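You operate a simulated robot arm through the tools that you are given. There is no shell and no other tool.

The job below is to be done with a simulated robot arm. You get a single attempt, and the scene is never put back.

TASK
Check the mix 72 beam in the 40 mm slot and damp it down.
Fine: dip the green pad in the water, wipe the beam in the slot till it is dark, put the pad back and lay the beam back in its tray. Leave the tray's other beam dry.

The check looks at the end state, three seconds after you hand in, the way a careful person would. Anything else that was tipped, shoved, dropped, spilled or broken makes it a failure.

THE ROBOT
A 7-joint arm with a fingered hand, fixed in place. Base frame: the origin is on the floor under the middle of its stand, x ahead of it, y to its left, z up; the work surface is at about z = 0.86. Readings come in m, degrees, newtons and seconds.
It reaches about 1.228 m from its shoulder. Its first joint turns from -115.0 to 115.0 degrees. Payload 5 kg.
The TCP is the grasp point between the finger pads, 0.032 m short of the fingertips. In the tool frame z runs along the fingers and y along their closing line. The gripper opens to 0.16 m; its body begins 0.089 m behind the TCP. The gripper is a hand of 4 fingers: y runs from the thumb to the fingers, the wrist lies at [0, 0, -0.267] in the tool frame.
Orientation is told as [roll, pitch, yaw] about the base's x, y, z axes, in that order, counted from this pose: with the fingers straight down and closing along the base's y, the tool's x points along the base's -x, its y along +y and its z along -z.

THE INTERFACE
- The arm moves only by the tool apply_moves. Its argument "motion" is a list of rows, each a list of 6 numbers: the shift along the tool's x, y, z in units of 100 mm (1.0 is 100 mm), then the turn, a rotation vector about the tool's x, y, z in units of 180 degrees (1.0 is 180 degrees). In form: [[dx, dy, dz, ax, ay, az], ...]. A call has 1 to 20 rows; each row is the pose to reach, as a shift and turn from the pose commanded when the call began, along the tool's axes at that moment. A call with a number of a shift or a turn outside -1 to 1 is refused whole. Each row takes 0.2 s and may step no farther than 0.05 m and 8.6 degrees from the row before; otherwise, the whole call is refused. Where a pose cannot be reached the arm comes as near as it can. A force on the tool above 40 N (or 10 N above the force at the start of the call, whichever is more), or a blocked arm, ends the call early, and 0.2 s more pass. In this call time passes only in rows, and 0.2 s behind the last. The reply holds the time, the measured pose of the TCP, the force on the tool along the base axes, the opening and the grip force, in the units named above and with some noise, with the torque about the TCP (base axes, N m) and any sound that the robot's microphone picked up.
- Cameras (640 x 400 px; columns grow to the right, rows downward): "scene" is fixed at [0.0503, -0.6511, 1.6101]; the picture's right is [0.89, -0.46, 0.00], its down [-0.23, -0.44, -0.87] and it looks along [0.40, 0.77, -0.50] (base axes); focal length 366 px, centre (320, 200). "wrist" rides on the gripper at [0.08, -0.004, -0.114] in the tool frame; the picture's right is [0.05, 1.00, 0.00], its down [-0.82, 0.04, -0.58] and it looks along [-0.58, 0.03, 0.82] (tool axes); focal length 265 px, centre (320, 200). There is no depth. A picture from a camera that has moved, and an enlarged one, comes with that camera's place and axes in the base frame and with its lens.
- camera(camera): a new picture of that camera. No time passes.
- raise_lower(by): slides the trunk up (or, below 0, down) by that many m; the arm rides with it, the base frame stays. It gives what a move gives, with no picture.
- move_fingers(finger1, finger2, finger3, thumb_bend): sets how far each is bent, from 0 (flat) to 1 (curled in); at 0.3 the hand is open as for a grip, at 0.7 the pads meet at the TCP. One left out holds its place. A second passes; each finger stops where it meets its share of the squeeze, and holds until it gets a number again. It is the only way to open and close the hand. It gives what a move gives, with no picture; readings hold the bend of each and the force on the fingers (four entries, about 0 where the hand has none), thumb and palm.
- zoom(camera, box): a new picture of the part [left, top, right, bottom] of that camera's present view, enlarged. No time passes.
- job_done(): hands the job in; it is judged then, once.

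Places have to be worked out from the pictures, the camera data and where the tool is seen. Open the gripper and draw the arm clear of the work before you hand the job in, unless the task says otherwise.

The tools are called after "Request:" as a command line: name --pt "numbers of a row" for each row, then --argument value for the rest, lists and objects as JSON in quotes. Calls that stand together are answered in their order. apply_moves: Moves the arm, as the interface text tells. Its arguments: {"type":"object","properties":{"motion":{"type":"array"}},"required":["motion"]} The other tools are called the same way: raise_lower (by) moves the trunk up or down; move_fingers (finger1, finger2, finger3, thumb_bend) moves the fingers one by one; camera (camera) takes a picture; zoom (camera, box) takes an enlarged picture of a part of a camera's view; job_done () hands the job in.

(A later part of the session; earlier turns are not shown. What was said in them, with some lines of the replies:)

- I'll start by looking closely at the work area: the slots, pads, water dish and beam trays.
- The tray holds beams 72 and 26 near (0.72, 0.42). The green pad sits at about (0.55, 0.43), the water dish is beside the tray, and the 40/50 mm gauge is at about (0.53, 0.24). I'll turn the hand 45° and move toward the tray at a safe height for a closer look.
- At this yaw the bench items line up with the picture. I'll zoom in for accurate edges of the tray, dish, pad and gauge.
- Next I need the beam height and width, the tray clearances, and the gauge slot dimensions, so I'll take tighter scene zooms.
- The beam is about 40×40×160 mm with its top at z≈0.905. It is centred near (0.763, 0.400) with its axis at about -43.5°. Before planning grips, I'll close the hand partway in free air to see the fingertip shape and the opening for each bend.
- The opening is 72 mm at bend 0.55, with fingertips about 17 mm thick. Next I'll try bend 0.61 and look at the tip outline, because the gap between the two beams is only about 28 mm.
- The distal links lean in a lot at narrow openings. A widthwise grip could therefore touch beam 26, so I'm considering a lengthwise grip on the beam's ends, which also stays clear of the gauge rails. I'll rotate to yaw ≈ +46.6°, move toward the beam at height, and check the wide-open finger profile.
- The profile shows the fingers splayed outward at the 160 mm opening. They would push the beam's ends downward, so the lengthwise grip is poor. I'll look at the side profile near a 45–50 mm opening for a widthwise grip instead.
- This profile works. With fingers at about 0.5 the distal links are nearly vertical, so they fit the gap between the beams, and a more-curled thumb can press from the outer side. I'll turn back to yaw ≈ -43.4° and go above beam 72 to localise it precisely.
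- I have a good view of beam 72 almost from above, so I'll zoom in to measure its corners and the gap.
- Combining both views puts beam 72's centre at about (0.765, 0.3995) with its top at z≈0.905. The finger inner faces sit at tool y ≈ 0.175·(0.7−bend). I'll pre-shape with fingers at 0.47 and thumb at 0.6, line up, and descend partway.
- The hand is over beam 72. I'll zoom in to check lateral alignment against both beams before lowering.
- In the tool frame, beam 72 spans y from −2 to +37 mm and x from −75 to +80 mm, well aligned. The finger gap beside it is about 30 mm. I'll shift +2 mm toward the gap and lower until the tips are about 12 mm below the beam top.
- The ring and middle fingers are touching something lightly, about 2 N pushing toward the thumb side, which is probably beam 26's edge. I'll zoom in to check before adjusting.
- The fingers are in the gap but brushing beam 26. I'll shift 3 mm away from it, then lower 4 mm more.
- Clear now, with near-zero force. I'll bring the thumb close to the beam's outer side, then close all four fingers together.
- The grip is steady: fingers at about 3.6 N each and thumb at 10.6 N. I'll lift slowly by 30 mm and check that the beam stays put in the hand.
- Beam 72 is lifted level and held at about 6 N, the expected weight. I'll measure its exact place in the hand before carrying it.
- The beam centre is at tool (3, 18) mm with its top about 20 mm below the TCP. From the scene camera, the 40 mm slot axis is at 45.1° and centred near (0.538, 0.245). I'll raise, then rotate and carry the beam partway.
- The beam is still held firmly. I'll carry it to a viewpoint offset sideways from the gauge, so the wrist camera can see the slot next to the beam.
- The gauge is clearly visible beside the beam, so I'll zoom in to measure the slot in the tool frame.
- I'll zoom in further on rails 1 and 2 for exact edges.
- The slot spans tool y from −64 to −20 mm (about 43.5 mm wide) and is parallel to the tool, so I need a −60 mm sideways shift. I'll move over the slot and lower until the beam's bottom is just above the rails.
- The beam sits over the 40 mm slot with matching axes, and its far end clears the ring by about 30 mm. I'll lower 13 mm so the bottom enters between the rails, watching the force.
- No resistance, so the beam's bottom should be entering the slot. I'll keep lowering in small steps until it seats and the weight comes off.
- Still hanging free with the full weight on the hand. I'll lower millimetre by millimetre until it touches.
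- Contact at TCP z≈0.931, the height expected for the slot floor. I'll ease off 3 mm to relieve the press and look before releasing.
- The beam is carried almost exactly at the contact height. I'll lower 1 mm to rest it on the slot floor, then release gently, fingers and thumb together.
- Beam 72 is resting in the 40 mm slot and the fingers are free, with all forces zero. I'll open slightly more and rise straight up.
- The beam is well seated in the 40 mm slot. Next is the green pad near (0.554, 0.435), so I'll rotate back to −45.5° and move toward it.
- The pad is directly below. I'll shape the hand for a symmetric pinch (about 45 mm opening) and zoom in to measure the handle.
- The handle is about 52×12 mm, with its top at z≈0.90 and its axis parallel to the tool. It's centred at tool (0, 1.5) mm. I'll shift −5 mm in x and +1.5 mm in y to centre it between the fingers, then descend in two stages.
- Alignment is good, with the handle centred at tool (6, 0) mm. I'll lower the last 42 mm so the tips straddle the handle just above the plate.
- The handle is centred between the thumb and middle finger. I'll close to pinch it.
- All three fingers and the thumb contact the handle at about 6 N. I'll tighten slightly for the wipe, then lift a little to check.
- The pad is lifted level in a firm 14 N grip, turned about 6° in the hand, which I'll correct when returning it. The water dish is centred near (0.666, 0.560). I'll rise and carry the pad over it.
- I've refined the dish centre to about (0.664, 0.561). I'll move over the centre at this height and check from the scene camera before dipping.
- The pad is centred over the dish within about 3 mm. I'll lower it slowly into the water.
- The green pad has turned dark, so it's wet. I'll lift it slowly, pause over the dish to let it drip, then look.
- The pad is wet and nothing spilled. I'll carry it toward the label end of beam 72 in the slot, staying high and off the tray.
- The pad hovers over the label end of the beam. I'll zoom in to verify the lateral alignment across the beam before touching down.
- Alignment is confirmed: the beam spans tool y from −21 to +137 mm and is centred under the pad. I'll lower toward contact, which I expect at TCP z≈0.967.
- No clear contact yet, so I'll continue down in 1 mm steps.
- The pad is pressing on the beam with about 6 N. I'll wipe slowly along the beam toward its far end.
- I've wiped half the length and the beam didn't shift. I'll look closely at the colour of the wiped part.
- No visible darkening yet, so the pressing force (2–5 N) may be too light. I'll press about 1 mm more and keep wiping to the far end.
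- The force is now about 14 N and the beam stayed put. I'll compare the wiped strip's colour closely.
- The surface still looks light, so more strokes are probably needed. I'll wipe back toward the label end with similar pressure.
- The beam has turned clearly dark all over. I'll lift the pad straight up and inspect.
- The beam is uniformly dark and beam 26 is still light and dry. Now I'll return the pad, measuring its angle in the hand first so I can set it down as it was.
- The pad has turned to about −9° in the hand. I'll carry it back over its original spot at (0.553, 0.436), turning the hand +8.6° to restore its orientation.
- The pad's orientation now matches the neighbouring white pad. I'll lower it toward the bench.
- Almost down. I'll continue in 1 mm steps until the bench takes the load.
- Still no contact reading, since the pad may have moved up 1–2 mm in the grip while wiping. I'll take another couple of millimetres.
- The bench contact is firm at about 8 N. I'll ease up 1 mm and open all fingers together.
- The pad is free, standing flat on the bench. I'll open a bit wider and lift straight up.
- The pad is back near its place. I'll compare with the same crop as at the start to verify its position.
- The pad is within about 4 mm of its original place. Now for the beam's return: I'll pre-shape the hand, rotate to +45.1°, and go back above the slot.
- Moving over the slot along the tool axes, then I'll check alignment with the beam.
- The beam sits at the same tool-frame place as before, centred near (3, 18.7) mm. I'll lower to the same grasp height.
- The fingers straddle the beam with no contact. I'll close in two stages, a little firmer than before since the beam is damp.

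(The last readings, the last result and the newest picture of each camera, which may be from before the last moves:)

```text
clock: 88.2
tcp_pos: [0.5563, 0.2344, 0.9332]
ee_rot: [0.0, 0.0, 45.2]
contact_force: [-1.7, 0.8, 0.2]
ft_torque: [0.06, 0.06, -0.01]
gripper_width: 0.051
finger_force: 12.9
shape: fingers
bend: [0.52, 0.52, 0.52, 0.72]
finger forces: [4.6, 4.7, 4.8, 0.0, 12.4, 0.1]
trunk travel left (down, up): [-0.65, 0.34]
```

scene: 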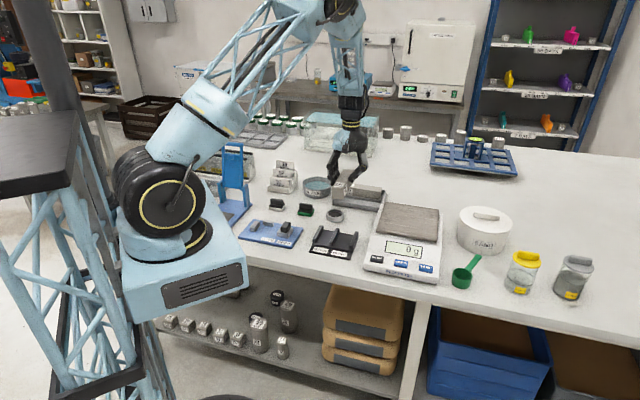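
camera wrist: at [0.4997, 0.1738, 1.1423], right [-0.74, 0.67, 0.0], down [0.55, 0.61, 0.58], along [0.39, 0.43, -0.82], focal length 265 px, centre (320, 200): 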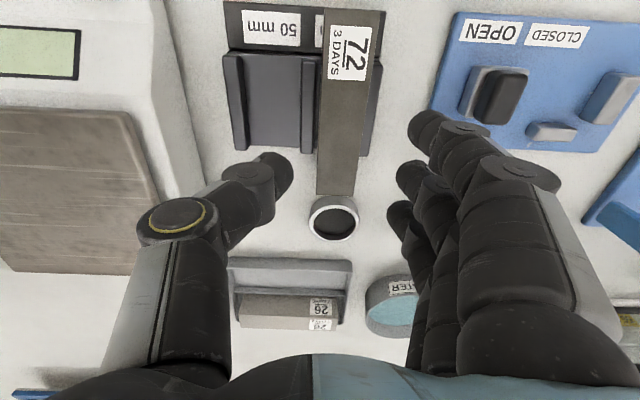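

The grip is 12–14 N. I'll lift slowly straight up out of the slot.

Request:
apply_moves --pt "0 0 -0.03 0 0 0" --pt "0 0 -0.07 0 0 0" --pt "0 0 -0.12 0 0 0" --pt "0 0 -0.18 0 0 0" --pt "0 0 -0.25 0 0 0" --pt "0 0 -0.35 0 0 0"

Request:
zoom --camera "scene" --box '[300, 190, 380, 260]'

Request:
zoom --camera "wrist" --box '[280, 0, 460, 280]'

```text
clock: 89.6
tcp_pos: [0.5539, 0.2342, 0.9685]
ee_rot: [-0.1, -0.1, 45.0]
contact_force: [0.1, -0.3, -5.8]
ft_torque: [-0.05, -0.08, -0.02]
gripper_width: 0.0514
finger_force: 12.9
shape: fingers
bend: [0.52, 0.52, 0.52, 0.72]
finger forces: [4.4, 4.5, 4.6, 0.0, 13.2, 0.0]
trunk travel left (down, up): [-0.65, 0.34]
```

```text
5.71 times, centred on (340, 225) of scene
camera zoom: at [0.0503, -0.6511, 1.6101], right [0.89, -0.46, 0.0], down [-0.23, -0.44, -0.87], along [0.4, 0.77, -0.5], focal length 2093 px, centre (206, 57)
```

zoom: 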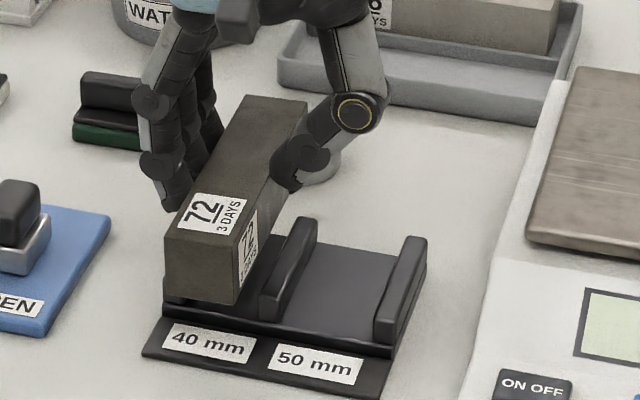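

```text
1.43 times, centred on (370, 140) of wrist
camera zoom: at [0.4995, 0.1739, 1.082], right [-0.74, 0.67, 0.0], down [0.55, 0.61, 0.58], along [0.39, 0.43, -0.82], focal length 379 px, centre (249, 286)
```

zoom: 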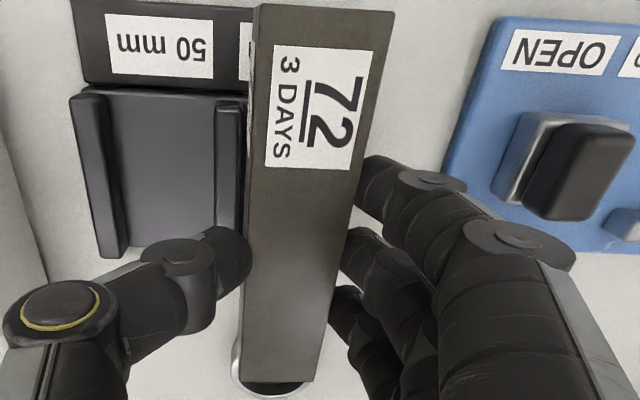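

The beam is out of the slot, the gauge is undisturbed, and the beam is centred at tool (5, 18) mm. I'll raise and carry it back toward the tray.

Request:
apply_moves --pt "0 0 -0.2 0 0 0" --pt "0 0 -0.45 0 0 0" --pt "0 0 -0.7 0 0 0" --pt "-0.05 0 -0.8 0 0 0" --pt "-0.2 -0.03 -0.8 0 0 0" --pt "-0.38 -0.05 -0.8 0 0 0" --pt "-0.57 -0.07 -0.8 0 0 0" --pt "-0.76 -0.1 -0.8 0 0 0" --pt "-0.95 -0.12 -0.8 0 0 0"

Request:
apply_moves --pt "-0.08 -0.02 0 0 0 0.041" --pt "-0.16 -0.03 0 0 0 0.082" --pt "-0.24 -0.05 0 0 0 0.123" --pt "-0.32 -0.07 0 0 0 0.164" --pt "-0.4 -0.08 0 0 0 0.205" --pt "-0.48 -0.1 0 0 0 0.246" --pt "-0.55 -0.12 0 0 0 0.287" --pt "-0.63 -0.13 0 0 0 0.328" --pt "-0.71 -0.15 0 0 0 0.369" --pt "-0.79 -0.17 0 0 0 0.41" --pt "-0.87 -0.18 0 0 0 0.451" --pt "-0.95 -0.2 0 0 0 0.4922"

Request:
camera --camera "wrist"

Request:
zoom --camera "scene" --box '[290, 120, 410, 220]'

```text
clock: 91.6
tcp_pos: [0.6311, 0.2931, 1.0477]
ee_rot: [0.1, 0.0, 45.1]
contact_force: [-0.3, 0.3, -5.8]
ft_torque: [-0.08, -0.11, 0.0]
gripper_width: 0.0513
finger_force: 13.1
shape: fingers
bend: [0.52, 0.52, 0.52, 0.72]
finger forces: [4.4, 4.5, 4.6, 0.0, 13.0, 0.0]
trunk travel left (down, up): [-0.65, 0.34]
```

```text
clock: 94.2
tcp_pos: [0.7115, 0.347, 1.0473]
ee_rot: [0.0, 0.1, -43.5]
contact_force: [0.2, -0.4, -6.8]
ft_torque: [-0.06, 0.07, 0.03]
gripper_width: 0.0513
finger_force: 13.4
shape: fingers
bend: [0.52, 0.52, 0.52, 0.72]
finger forces: [4.4, 4.5, 4.6, 0.0, 12.9, 0.1]
trunk travel left (down, up): [-0.65, 0.34]
```

```text
taken
camera wrist: at [0.6499, 0.3984, 1.1613], right [0.65, 0.76, 0.0], down [0.62, -0.53, 0.58], along [0.44, -0.38, -0.82], focal length 265 px, centre (320, 200)
```

wrist: 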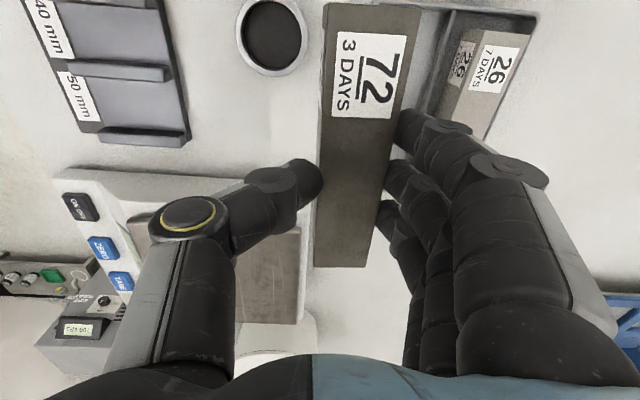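

```text
4.00 times, centred on (350, 170) of scene
camera zoom: at [0.0503, -0.6511, 1.6101], right [0.89, -0.46, 0.0], down [-0.23, -0.44, -0.87], along [0.4, 0.77, -0.5], focal length 1465 px, centre (200, 320)
```

zoom: 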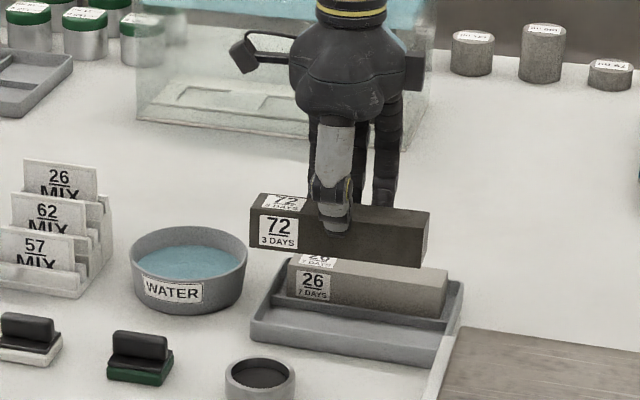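

Now above the tray side. I'll shift over the empty pocket and lower to just above the tray rim for a check.

Request:
apply_moves --pt "-0.02 0.15 0 0 0 0" --pt "-0.05 0.35 0 0 0 0" --pt "-0.08 0.574 0 0 0 0" --pt "-0.08 0.574 0.15 0 0 0" --pt "-0.08 0.574 0.35 0 0 0" --pt "-0.08 0.574 0.55 0 0 0" --pt "-0.08 0.574 0.7 0 0 0" --pt "-0.08 0.574 0.8 0 0 0"

Request:
camera --camera "wrist"

Request:
zoom --camera "scene" --box '[325, 155, 395, 215]'

```text
clock: 96.0
tcp_pos: [0.7564, 0.3833, 0.9674]
ee_rot: [0.0, 0.0, -43.6]
contact_force: [0.1, -0.2, -5.9]
ft_torque: [-0.12, 0.04, 0.04]
gripper_width: 0.0512
finger_force: 13.2
shape: fingers
bend: [0.52, 0.52, 0.52, 0.72]
finger forces: [4.5, 4.5, 4.5, 0.1, 13.0, 0.0]
trunk travel left (down, up): [-0.65, 0.34]
```

```text
taken
camera wrist: at [0.6947, 0.435, 1.0814], right [0.65, 0.76, 0.0], down [0.62, -0.53, 0.58], along [0.44, -0.38, -0.82], focal length 265 px, centre (320, 200)
```

wrist: 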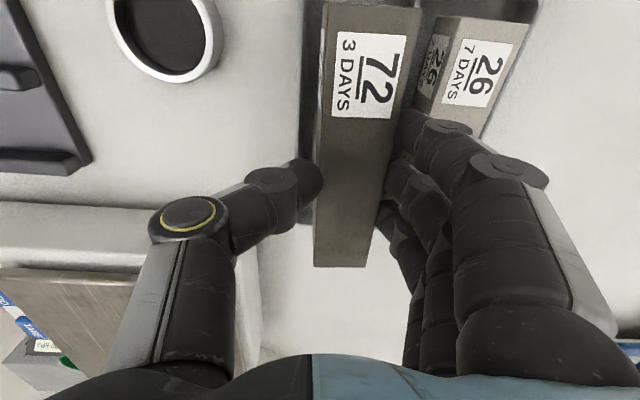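

```text
6.67 times, centred on (360, 185) of scene
camera zoom: at [0.0503, -0.6511, 1.6101], right [0.89, -0.46, 0.0], down [-0.23, -0.44, -0.87], along [0.4, 0.77, -0.5], focal length 2441 px, centre (53, 300)
```

zoom: 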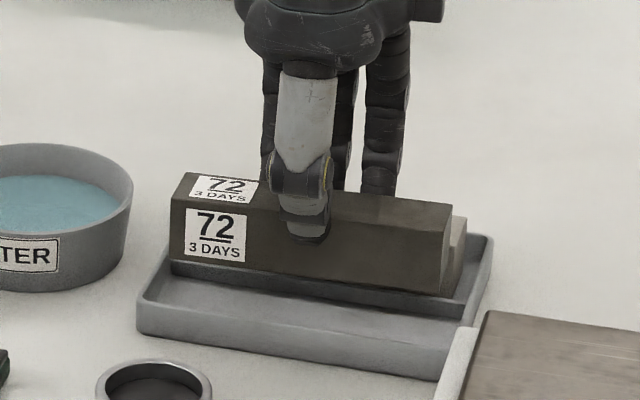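

The beam is over its pocket and matches the view from when I lifted it. I'll lower it into the tray, slowing near the floor.

Request:
apply_moves --pt "0 0 0.06 0 0 0" --pt "0 0 0.12 0 0 0" --pt "0 0 0.18 0 0 0" --pt "0 0 0.24 0 0 0" --pt "0 0 0.3 0 0 0" --pt "0 0 0.35 0 0 0" --pt "0 0 0.38 0 0 0"

Request:
zoom --camera "scene" --box '[325, 155, 395, 215]'

Request:
zoom --camera "wrist" --box '[240, 0, 540, 280]'

```text
clock: 97.6
tcp_pos: [0.7555, 0.3837, 0.928]
ee_rot: [0.0, 0.0, -43.6]
contact_force: [-0.2, 0.1, -6.6]
ft_torque: [-0.13, 0.03, -0.03]
gripper_width: 0.0511
finger_force: 12.5
shape: fingers
bend: [0.52, 0.52, 0.52, 0.72]
finger forces: [4.5, 4.6, 4.6, 0.1, 12.9, 0.0]
trunk travel left (down, up): [-0.65, 0.34]
```

```text
6.67 times, centred on (360, 185) of scene
camera zoom: at [0.0503, -0.6511, 1.6101], right [0.89, -0.46, 0.0], down [-0.23, -0.44, -0.87], along [0.4, 0.77, -0.5], focal length 2441 px, centre (53, 300)
```

zoom: 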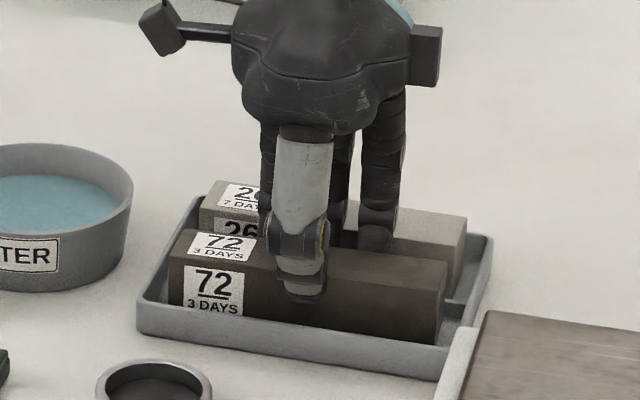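

```text
1.43 times, centred on (390, 140) of wrist
camera zoom: at [0.6945, 0.4345, 1.0433], right [0.65, 0.76, 0.0], down [0.62, -0.53, 0.58], along [0.44, -0.38, -0.82], focal length 379 px, centre (220, 286)
```

zoom: 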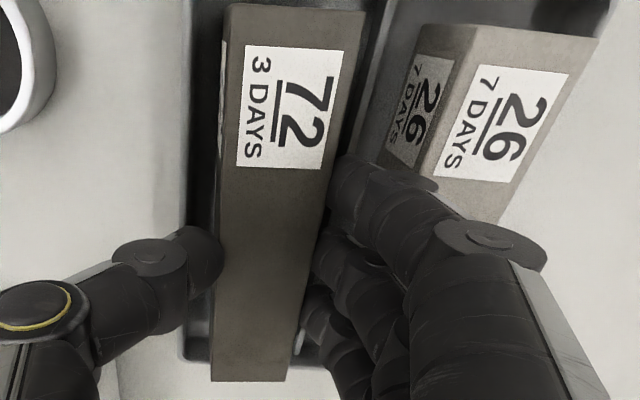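

The beam is well inside the pocket but still hanging. I'll step down by millimetres to the tray floor.

Request:
apply_moves --pt "0 0 0.01 0 0 0" --pt "0 0 0.02 0 0 0"

Request:
apply_moves --pt "0 0 0.01 0 0 0"

```text
clock: 98.2
tcp_pos: [0.7562, 0.3829, 0.9287]
ee_rot: [0.0, 0.0, -43.4]
contact_force: [-0.1, 0.1, -5.7]
ft_torque: [-0.1, 0.05, -0.03]
gripper_width: 0.0512
finger_force: 13.0
shape: fingers
bend: [0.52, 0.52, 0.52, 0.72]
finger forces: [4.4, 4.6, 4.5, 0.0, 12.9, 0.0]
trunk travel left (down, up): [-0.65, 0.34]
```

```text
clock: 98.6
tcp_pos: [0.756, 0.3821, 0.9271]
ee_rot: [0.0, 0.1, -43.4]
contact_force: [-0.2, -0.5, -5.2]
ft_torque: [-0.14, 0.04, 0.01]
gripper_width: 0.0511
finger_force: 12.7
shape: fingers
bend: [0.52, 0.52, 0.52, 0.72]
finger forces: [4.4, 4.5, 4.5, 0.0, 13.0, 0.1]
trunk travel left (down, up): [-0.65, 0.34]
```

Request:
apply_moves --pt "0 0 0.01 0 0 0"

Request:
apply_moves --pt "0 0 0.01 0 0 0"

```text
clock: 99.0
tcp_pos: [0.7559, 0.3838, 0.9262]
ee_rot: [-0.1, -0.1, -43.4]
contact_force: [-0.4, 0.7, -5.7]
ft_torque: [-0.07, 0.02, 0.02]
gripper_width: 0.0511
finger_force: 13.1
shape: fingers
bend: [0.52, 0.52, 0.52, 0.72]
finger forces: [4.5, 4.5, 4.5, 0.0, 13.0, 0.1]
trunk travel left (down, up): [-0.65, 0.34]
```

```text
clock: 99.4
tcp_pos: [0.7557, 0.3835, 0.9239]
ee_rot: [-0.1, 0.0, -43.5]
contact_force: [-0.4, -0.4, -2.7]
ft_torque: [0.02, 0.03, 0.0]
gripper_width: 0.0511
finger_force: 13.7
shape: fingers
bend: [0.52, 0.52, 0.52, 0.72]
finger forces: [4.4, 4.4, 4.4, 0.0, 13.9, 0.1]
trunk travel left (down, up): [-0.65, 0.34]
```

The tray floor is taking the load, with the reading down to −2.7 N. I'll lower half a millimetre more, then release.

Request:
apply_moves --pt "0 0 0.006 0 0 0"

Request:
move_fingers --finger1 0.49 --finger2 0.49 --finger3 0.49 --thumb_bend 0.68

Request:
zoom --camera "wrist" --box '[240, 0, 540, 280]'

Request:
zoom --camera "scene" --box '[325, 155, 395, 215]'

```text
clock: 99.8
tcp_pos: [0.7563, 0.3827, 0.9245]
ee_rot: [0.1, 0.0, -43.5]
contact_force: [-1.5, -1.1, 0.8]
ft_torque: [0.03, -0.01, 0.0]
gripper_width: 0.0514
finger_force: 13.9
shape: fingers
bend: [0.52, 0.52, 0.52, 0.72]
finger forces: [4.5, 4.1, 4.1, 0.0, 14.8, 0.0]
trunk travel left (down, up): [-0.65, 0.34]
```

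```text
clock: 100.8
tcp_pos: [0.7571, 0.3828, 0.9251]
ee_rot: [0.0, -0.1, -43.4]
contact_force: [-0.5, 0.4, -0.9]
ft_torque: [0.01, -0.02, 0.0]
gripper_width: 0.0594
finger_force: 0.0
shape: fingers
bend: [0.49, 0.49, 0.49, 0.68]
finger forces: [0.1, 0.0, 0.0, 0.1, 0.1, 0.1]
trunk travel left (down, up): [-0.65, 0.34]
```

```text
1.43 times, centred on (390, 140) of wrist
camera zoom: at [0.6945, 0.4344, 1.038], right [0.65, 0.76, 0.0], down [0.62, -0.53, 0.58], along [0.44, -0.38, -0.82], focal length 379 px, centre (220, 286)
```

zoom: 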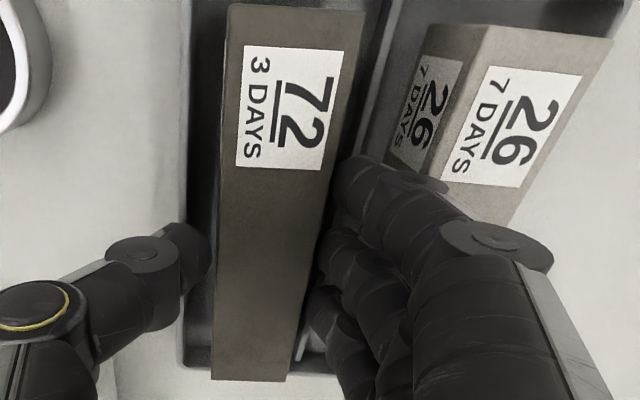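

```text
6.67 times, centred on (360, 185) of scene
camera zoom: at [0.0503, -0.6511, 1.6101], right [0.89, -0.46, 0.0], down [-0.23, -0.44, -0.87], along [0.4, 0.77, -0.5], focal length 2441 px, centre (53, 300)
```

zoom: 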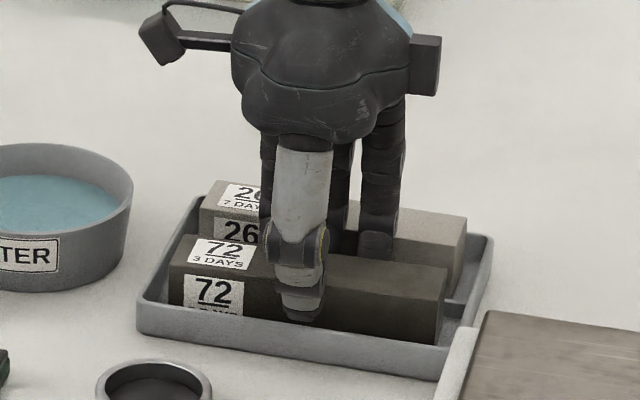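

The beam is released and resting in its tray with zero finger forces. I'll open the thumb a bit and rise straight up carefully.

Request:
move_fingers --thumb_bend 0.62

Request:
apply_moves --pt "0 0 -0.04 0 0 0" --pt "0 0 -0.1 0 0 0" --pt "0 0 -0.18 0 0 0" --pt "0 0 -0.28 0 0 0" --pt "0 0 -0.45 0 0 0" --pt "0 0 -0.65 0 0 0" --pt "0 0 -0.9 0 0 0"

Request:
camera --camera "wrist"

Request:
zoom --camera "scene" --box '[325, 175, 395, 215]'

```text
clock: 101.8
tcp_pos: [0.7557, 0.3817, 0.9237]
ee_rot: [0.0, 0.0, -43.5]
contact_force: [-0.2, 0.1, -0.2]
ft_torque: [-0.01, 0.01, -0.01]
gripper_width: 0.0697
finger_force: 0.0
shape: fingers
bend: [0.49, 0.49, 0.49, 0.62]
finger forces: [0.1, 0.0, 0.1, 0.0, 0.0, 0.0]
trunk travel left (down, up): [-0.65, 0.34]
```

```text
clock: 103.4
tcp_pos: [0.7563, 0.3822, 1.0135]
ee_rot: [0.0, 0.0, -43.5]
contact_force: [-0.8, -0.9, 0.4]
ft_torque: [-0.01, 0.0, -0.01]
gripper_width: 0.0696
finger_force: 0.0
shape: fingers
bend: [0.49, 0.49, 0.49, 0.62]
finger forces: [0.0, 0.1, 0.0, 0.1, 0.0, 0.1]
trunk travel left (down, up): [-0.65, 0.34]
```

```text
taken
camera wrist: at [0.6946, 0.4347, 1.1276], right [0.65, 0.76, 0.0], down [0.62, -0.53, 0.58], along [0.44, -0.38, -0.82], focal length 265 px, centre (320, 200)
```

wrist: 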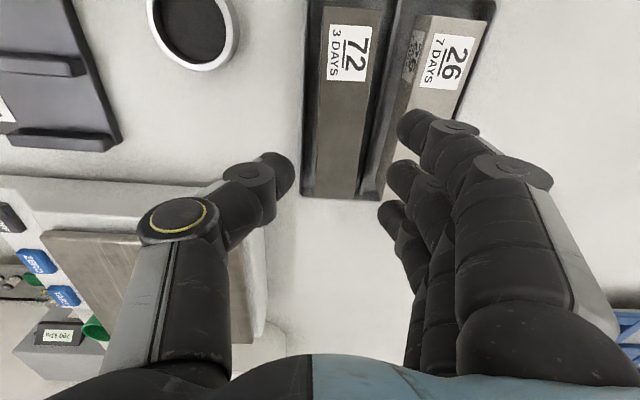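

```text
9.14 times, centred on (360, 195) of scene
camera zoom: at [0.0503, -0.6511, 1.6101], right [0.89, -0.46, 0.0], down [-0.23, -0.44, -0.87], along [0.4, 0.77, -0.5], focal length 3348 px, centre (-46, 246)
```

zoom: 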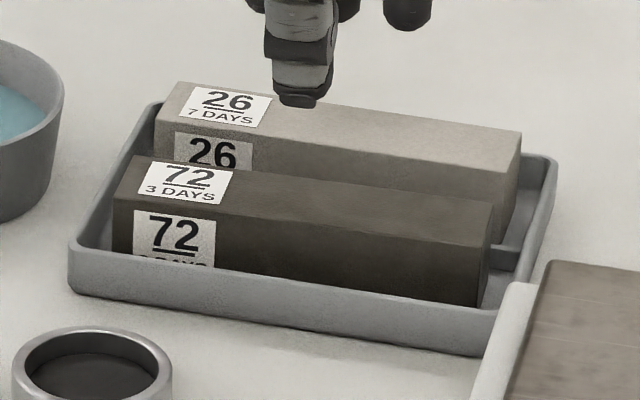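

Beam 72 is back exactly where it lay, dark, with beam 26 dry beside it. I'll open the hand and draw the arm up and away.

Request:
apply_moves --pt "0 0 -0.25 0 0 0" --pt "0 0 -0.55 0 0 0" --pt "0 0 -0.85 0 0 0" --pt "0.1 -0.03 -1.0 0 0 0" --pt "0.35 -0.1 -1.0 0 0 0" --pt "0.65 -0.2 -1.0 0 0 0" --pt "0.95 -0.3 -1.0 0 0 0"

Request:
apply_moves --pt "0.2 -0.07 0 0 0 0" --pt "0.5 -0.17 -0.1 0 0 0" --pt "0.8 -0.27 -0.2 0 0 0" --pt "1.0 -0.34 -0.3 0 0 0"

Request:
move_fingers --finger1 0.3 --finger2 0.3 --finger3 0.3 --thumb_bend 0.3

Request:
camera --camera "scene"

Request:
camera --camera "wrist"

```text
clock: 105.0
tcp_pos: [0.6645, 0.4272, 1.1139]
ee_rot: [-0.1, 0.1, -43.5]
contact_force: [0.2, 0.4, 0.2]
ft_torque: [0.02, 0.0, 0.0]
gripper_width: 0.0694
finger_force: 0.1
shape: fingers
bend: [0.49, 0.49, 0.49, 0.62]
finger forces: [0.0, 0.1, 0.0, 0.0, 0.0, 0.0]
trunk travel left (down, up): [-0.65, 0.34]
```

```text
clock: 106.0
tcp_pos: [0.5706, 0.4703, 1.1447]
ee_rot: [0.0, 0.0, -43.4]
contact_force: [-0.3, -0.1, 0.0]
ft_torque: [0.01, -0.01, -0.06]
gripper_width: 0.0696
finger_force: 0.1
shape: fingers
bend: [0.49, 0.49, 0.49, 0.62]
finger forces: [0.1, 0.0, 0.0, 0.0, 0.0, 0.0]
trunk travel left (down, up): [-0.65, 0.34]
```

```text
clock: 107.0
tcp_pos: [0.5709, 0.4701, 1.145]
ee_rot: [0.0, 0.0, -43.5]
contact_force: [0.0, -0.7, 0.0]
ft_torque: [0.0, 0.04, 0.01]
gripper_width: 0.1701
finger_force: 0.0
shape: fingers
bend: [0.3, 0.3, 0.3, 0.3]
finger forces: [0.1, 0.0, 0.0, 0.0, 0.1, 0.0]
trunk travel left (down, up): [-0.65, 0.34]
```

```text
taken
```

scene: 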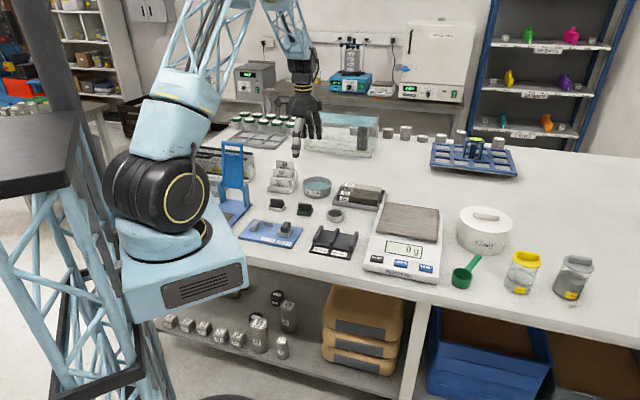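

```text
taken
camera wrist: at [0.5088, 0.5222, 1.2581], right [0.65, 0.76, 0.0], down [0.62, -0.53, 0.58], along [0.44, -0.38, -0.82], focal length 265 px, centre (320, 200)
```

wrist: 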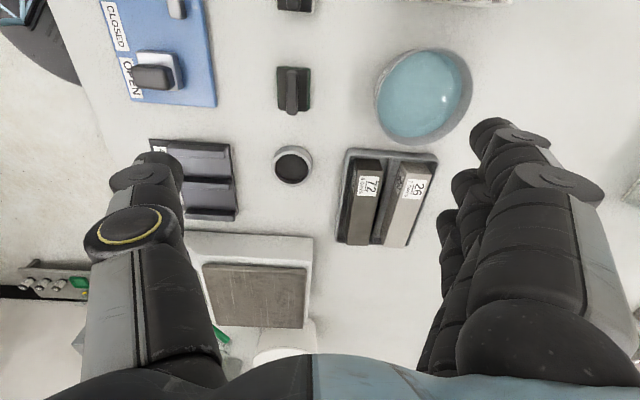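

The arm is clear with the hand open. As a last check, I'll view the whole work area in the same crop as at the start.

Request:
zoom --camera "scene" --box '[200, 130, 400, 280]'

Request:
zoom --camera "wrist" --box '[140, 40, 460, 260]'

```text
2.67 times, centred on (300, 205) of scene
camera zoom: at [0.0503, -0.6511, 1.6101], right [0.89, -0.46, 0.0], down [-0.23, -0.44, -0.87], along [0.4, 0.77, -0.5], focal length 976 px, centre (373, 187)
```

zoom: 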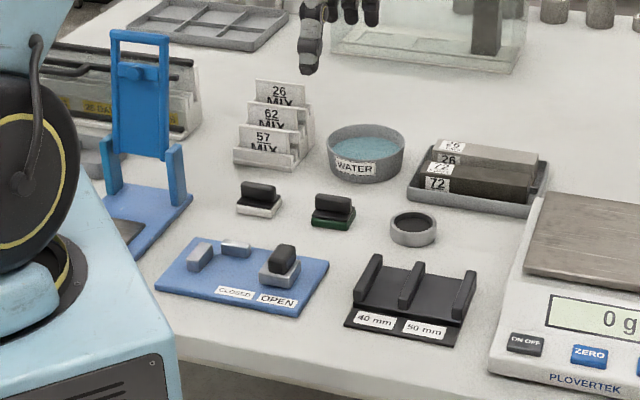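

```text
1.82 times, centred on (300, 150) of wrist
camera zoom: at [0.5088, 0.5222, 1.2581], right [0.65, 0.76, 0.0], down [0.62, -0.53, 0.58], along [0.44, -0.38, -0.82], focal length 483 px, centre (356, 291)
```

zoom: 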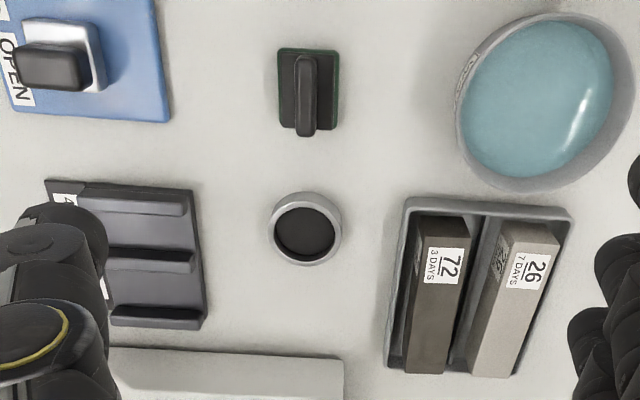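

Everything matches the starting layout. Beam 72 is dark and back in its tray, beam 26 is dry, the green pad is back in place, the gauge and dish are undisturbed, and the arm is clear with the hand open. Handing in now.

Request:
job_done

```text
The job is handed in.
```

The mix 72 beam fitted the 40 mm slot, and I wiped it with the wet green pad until it was dark all over. It's now back in its tray, in the same spot and the same way round.

- **Other beam:** beam 26 stayed in the tray and is still light and dry. The fingers brushed its edge lightly (about 2 N) on the first reach, but it shows no shift in the pictures.
- **Pad:** the green pad is back on the bench, about 4 mm from where it started. It's still wet.
- **Everything else:** the slot gauge, water dish and other items look the same as at the start, with no water spilled.

The hand is open and the arm is clear of the work. The job is handed in, but no verdict has come back yet.
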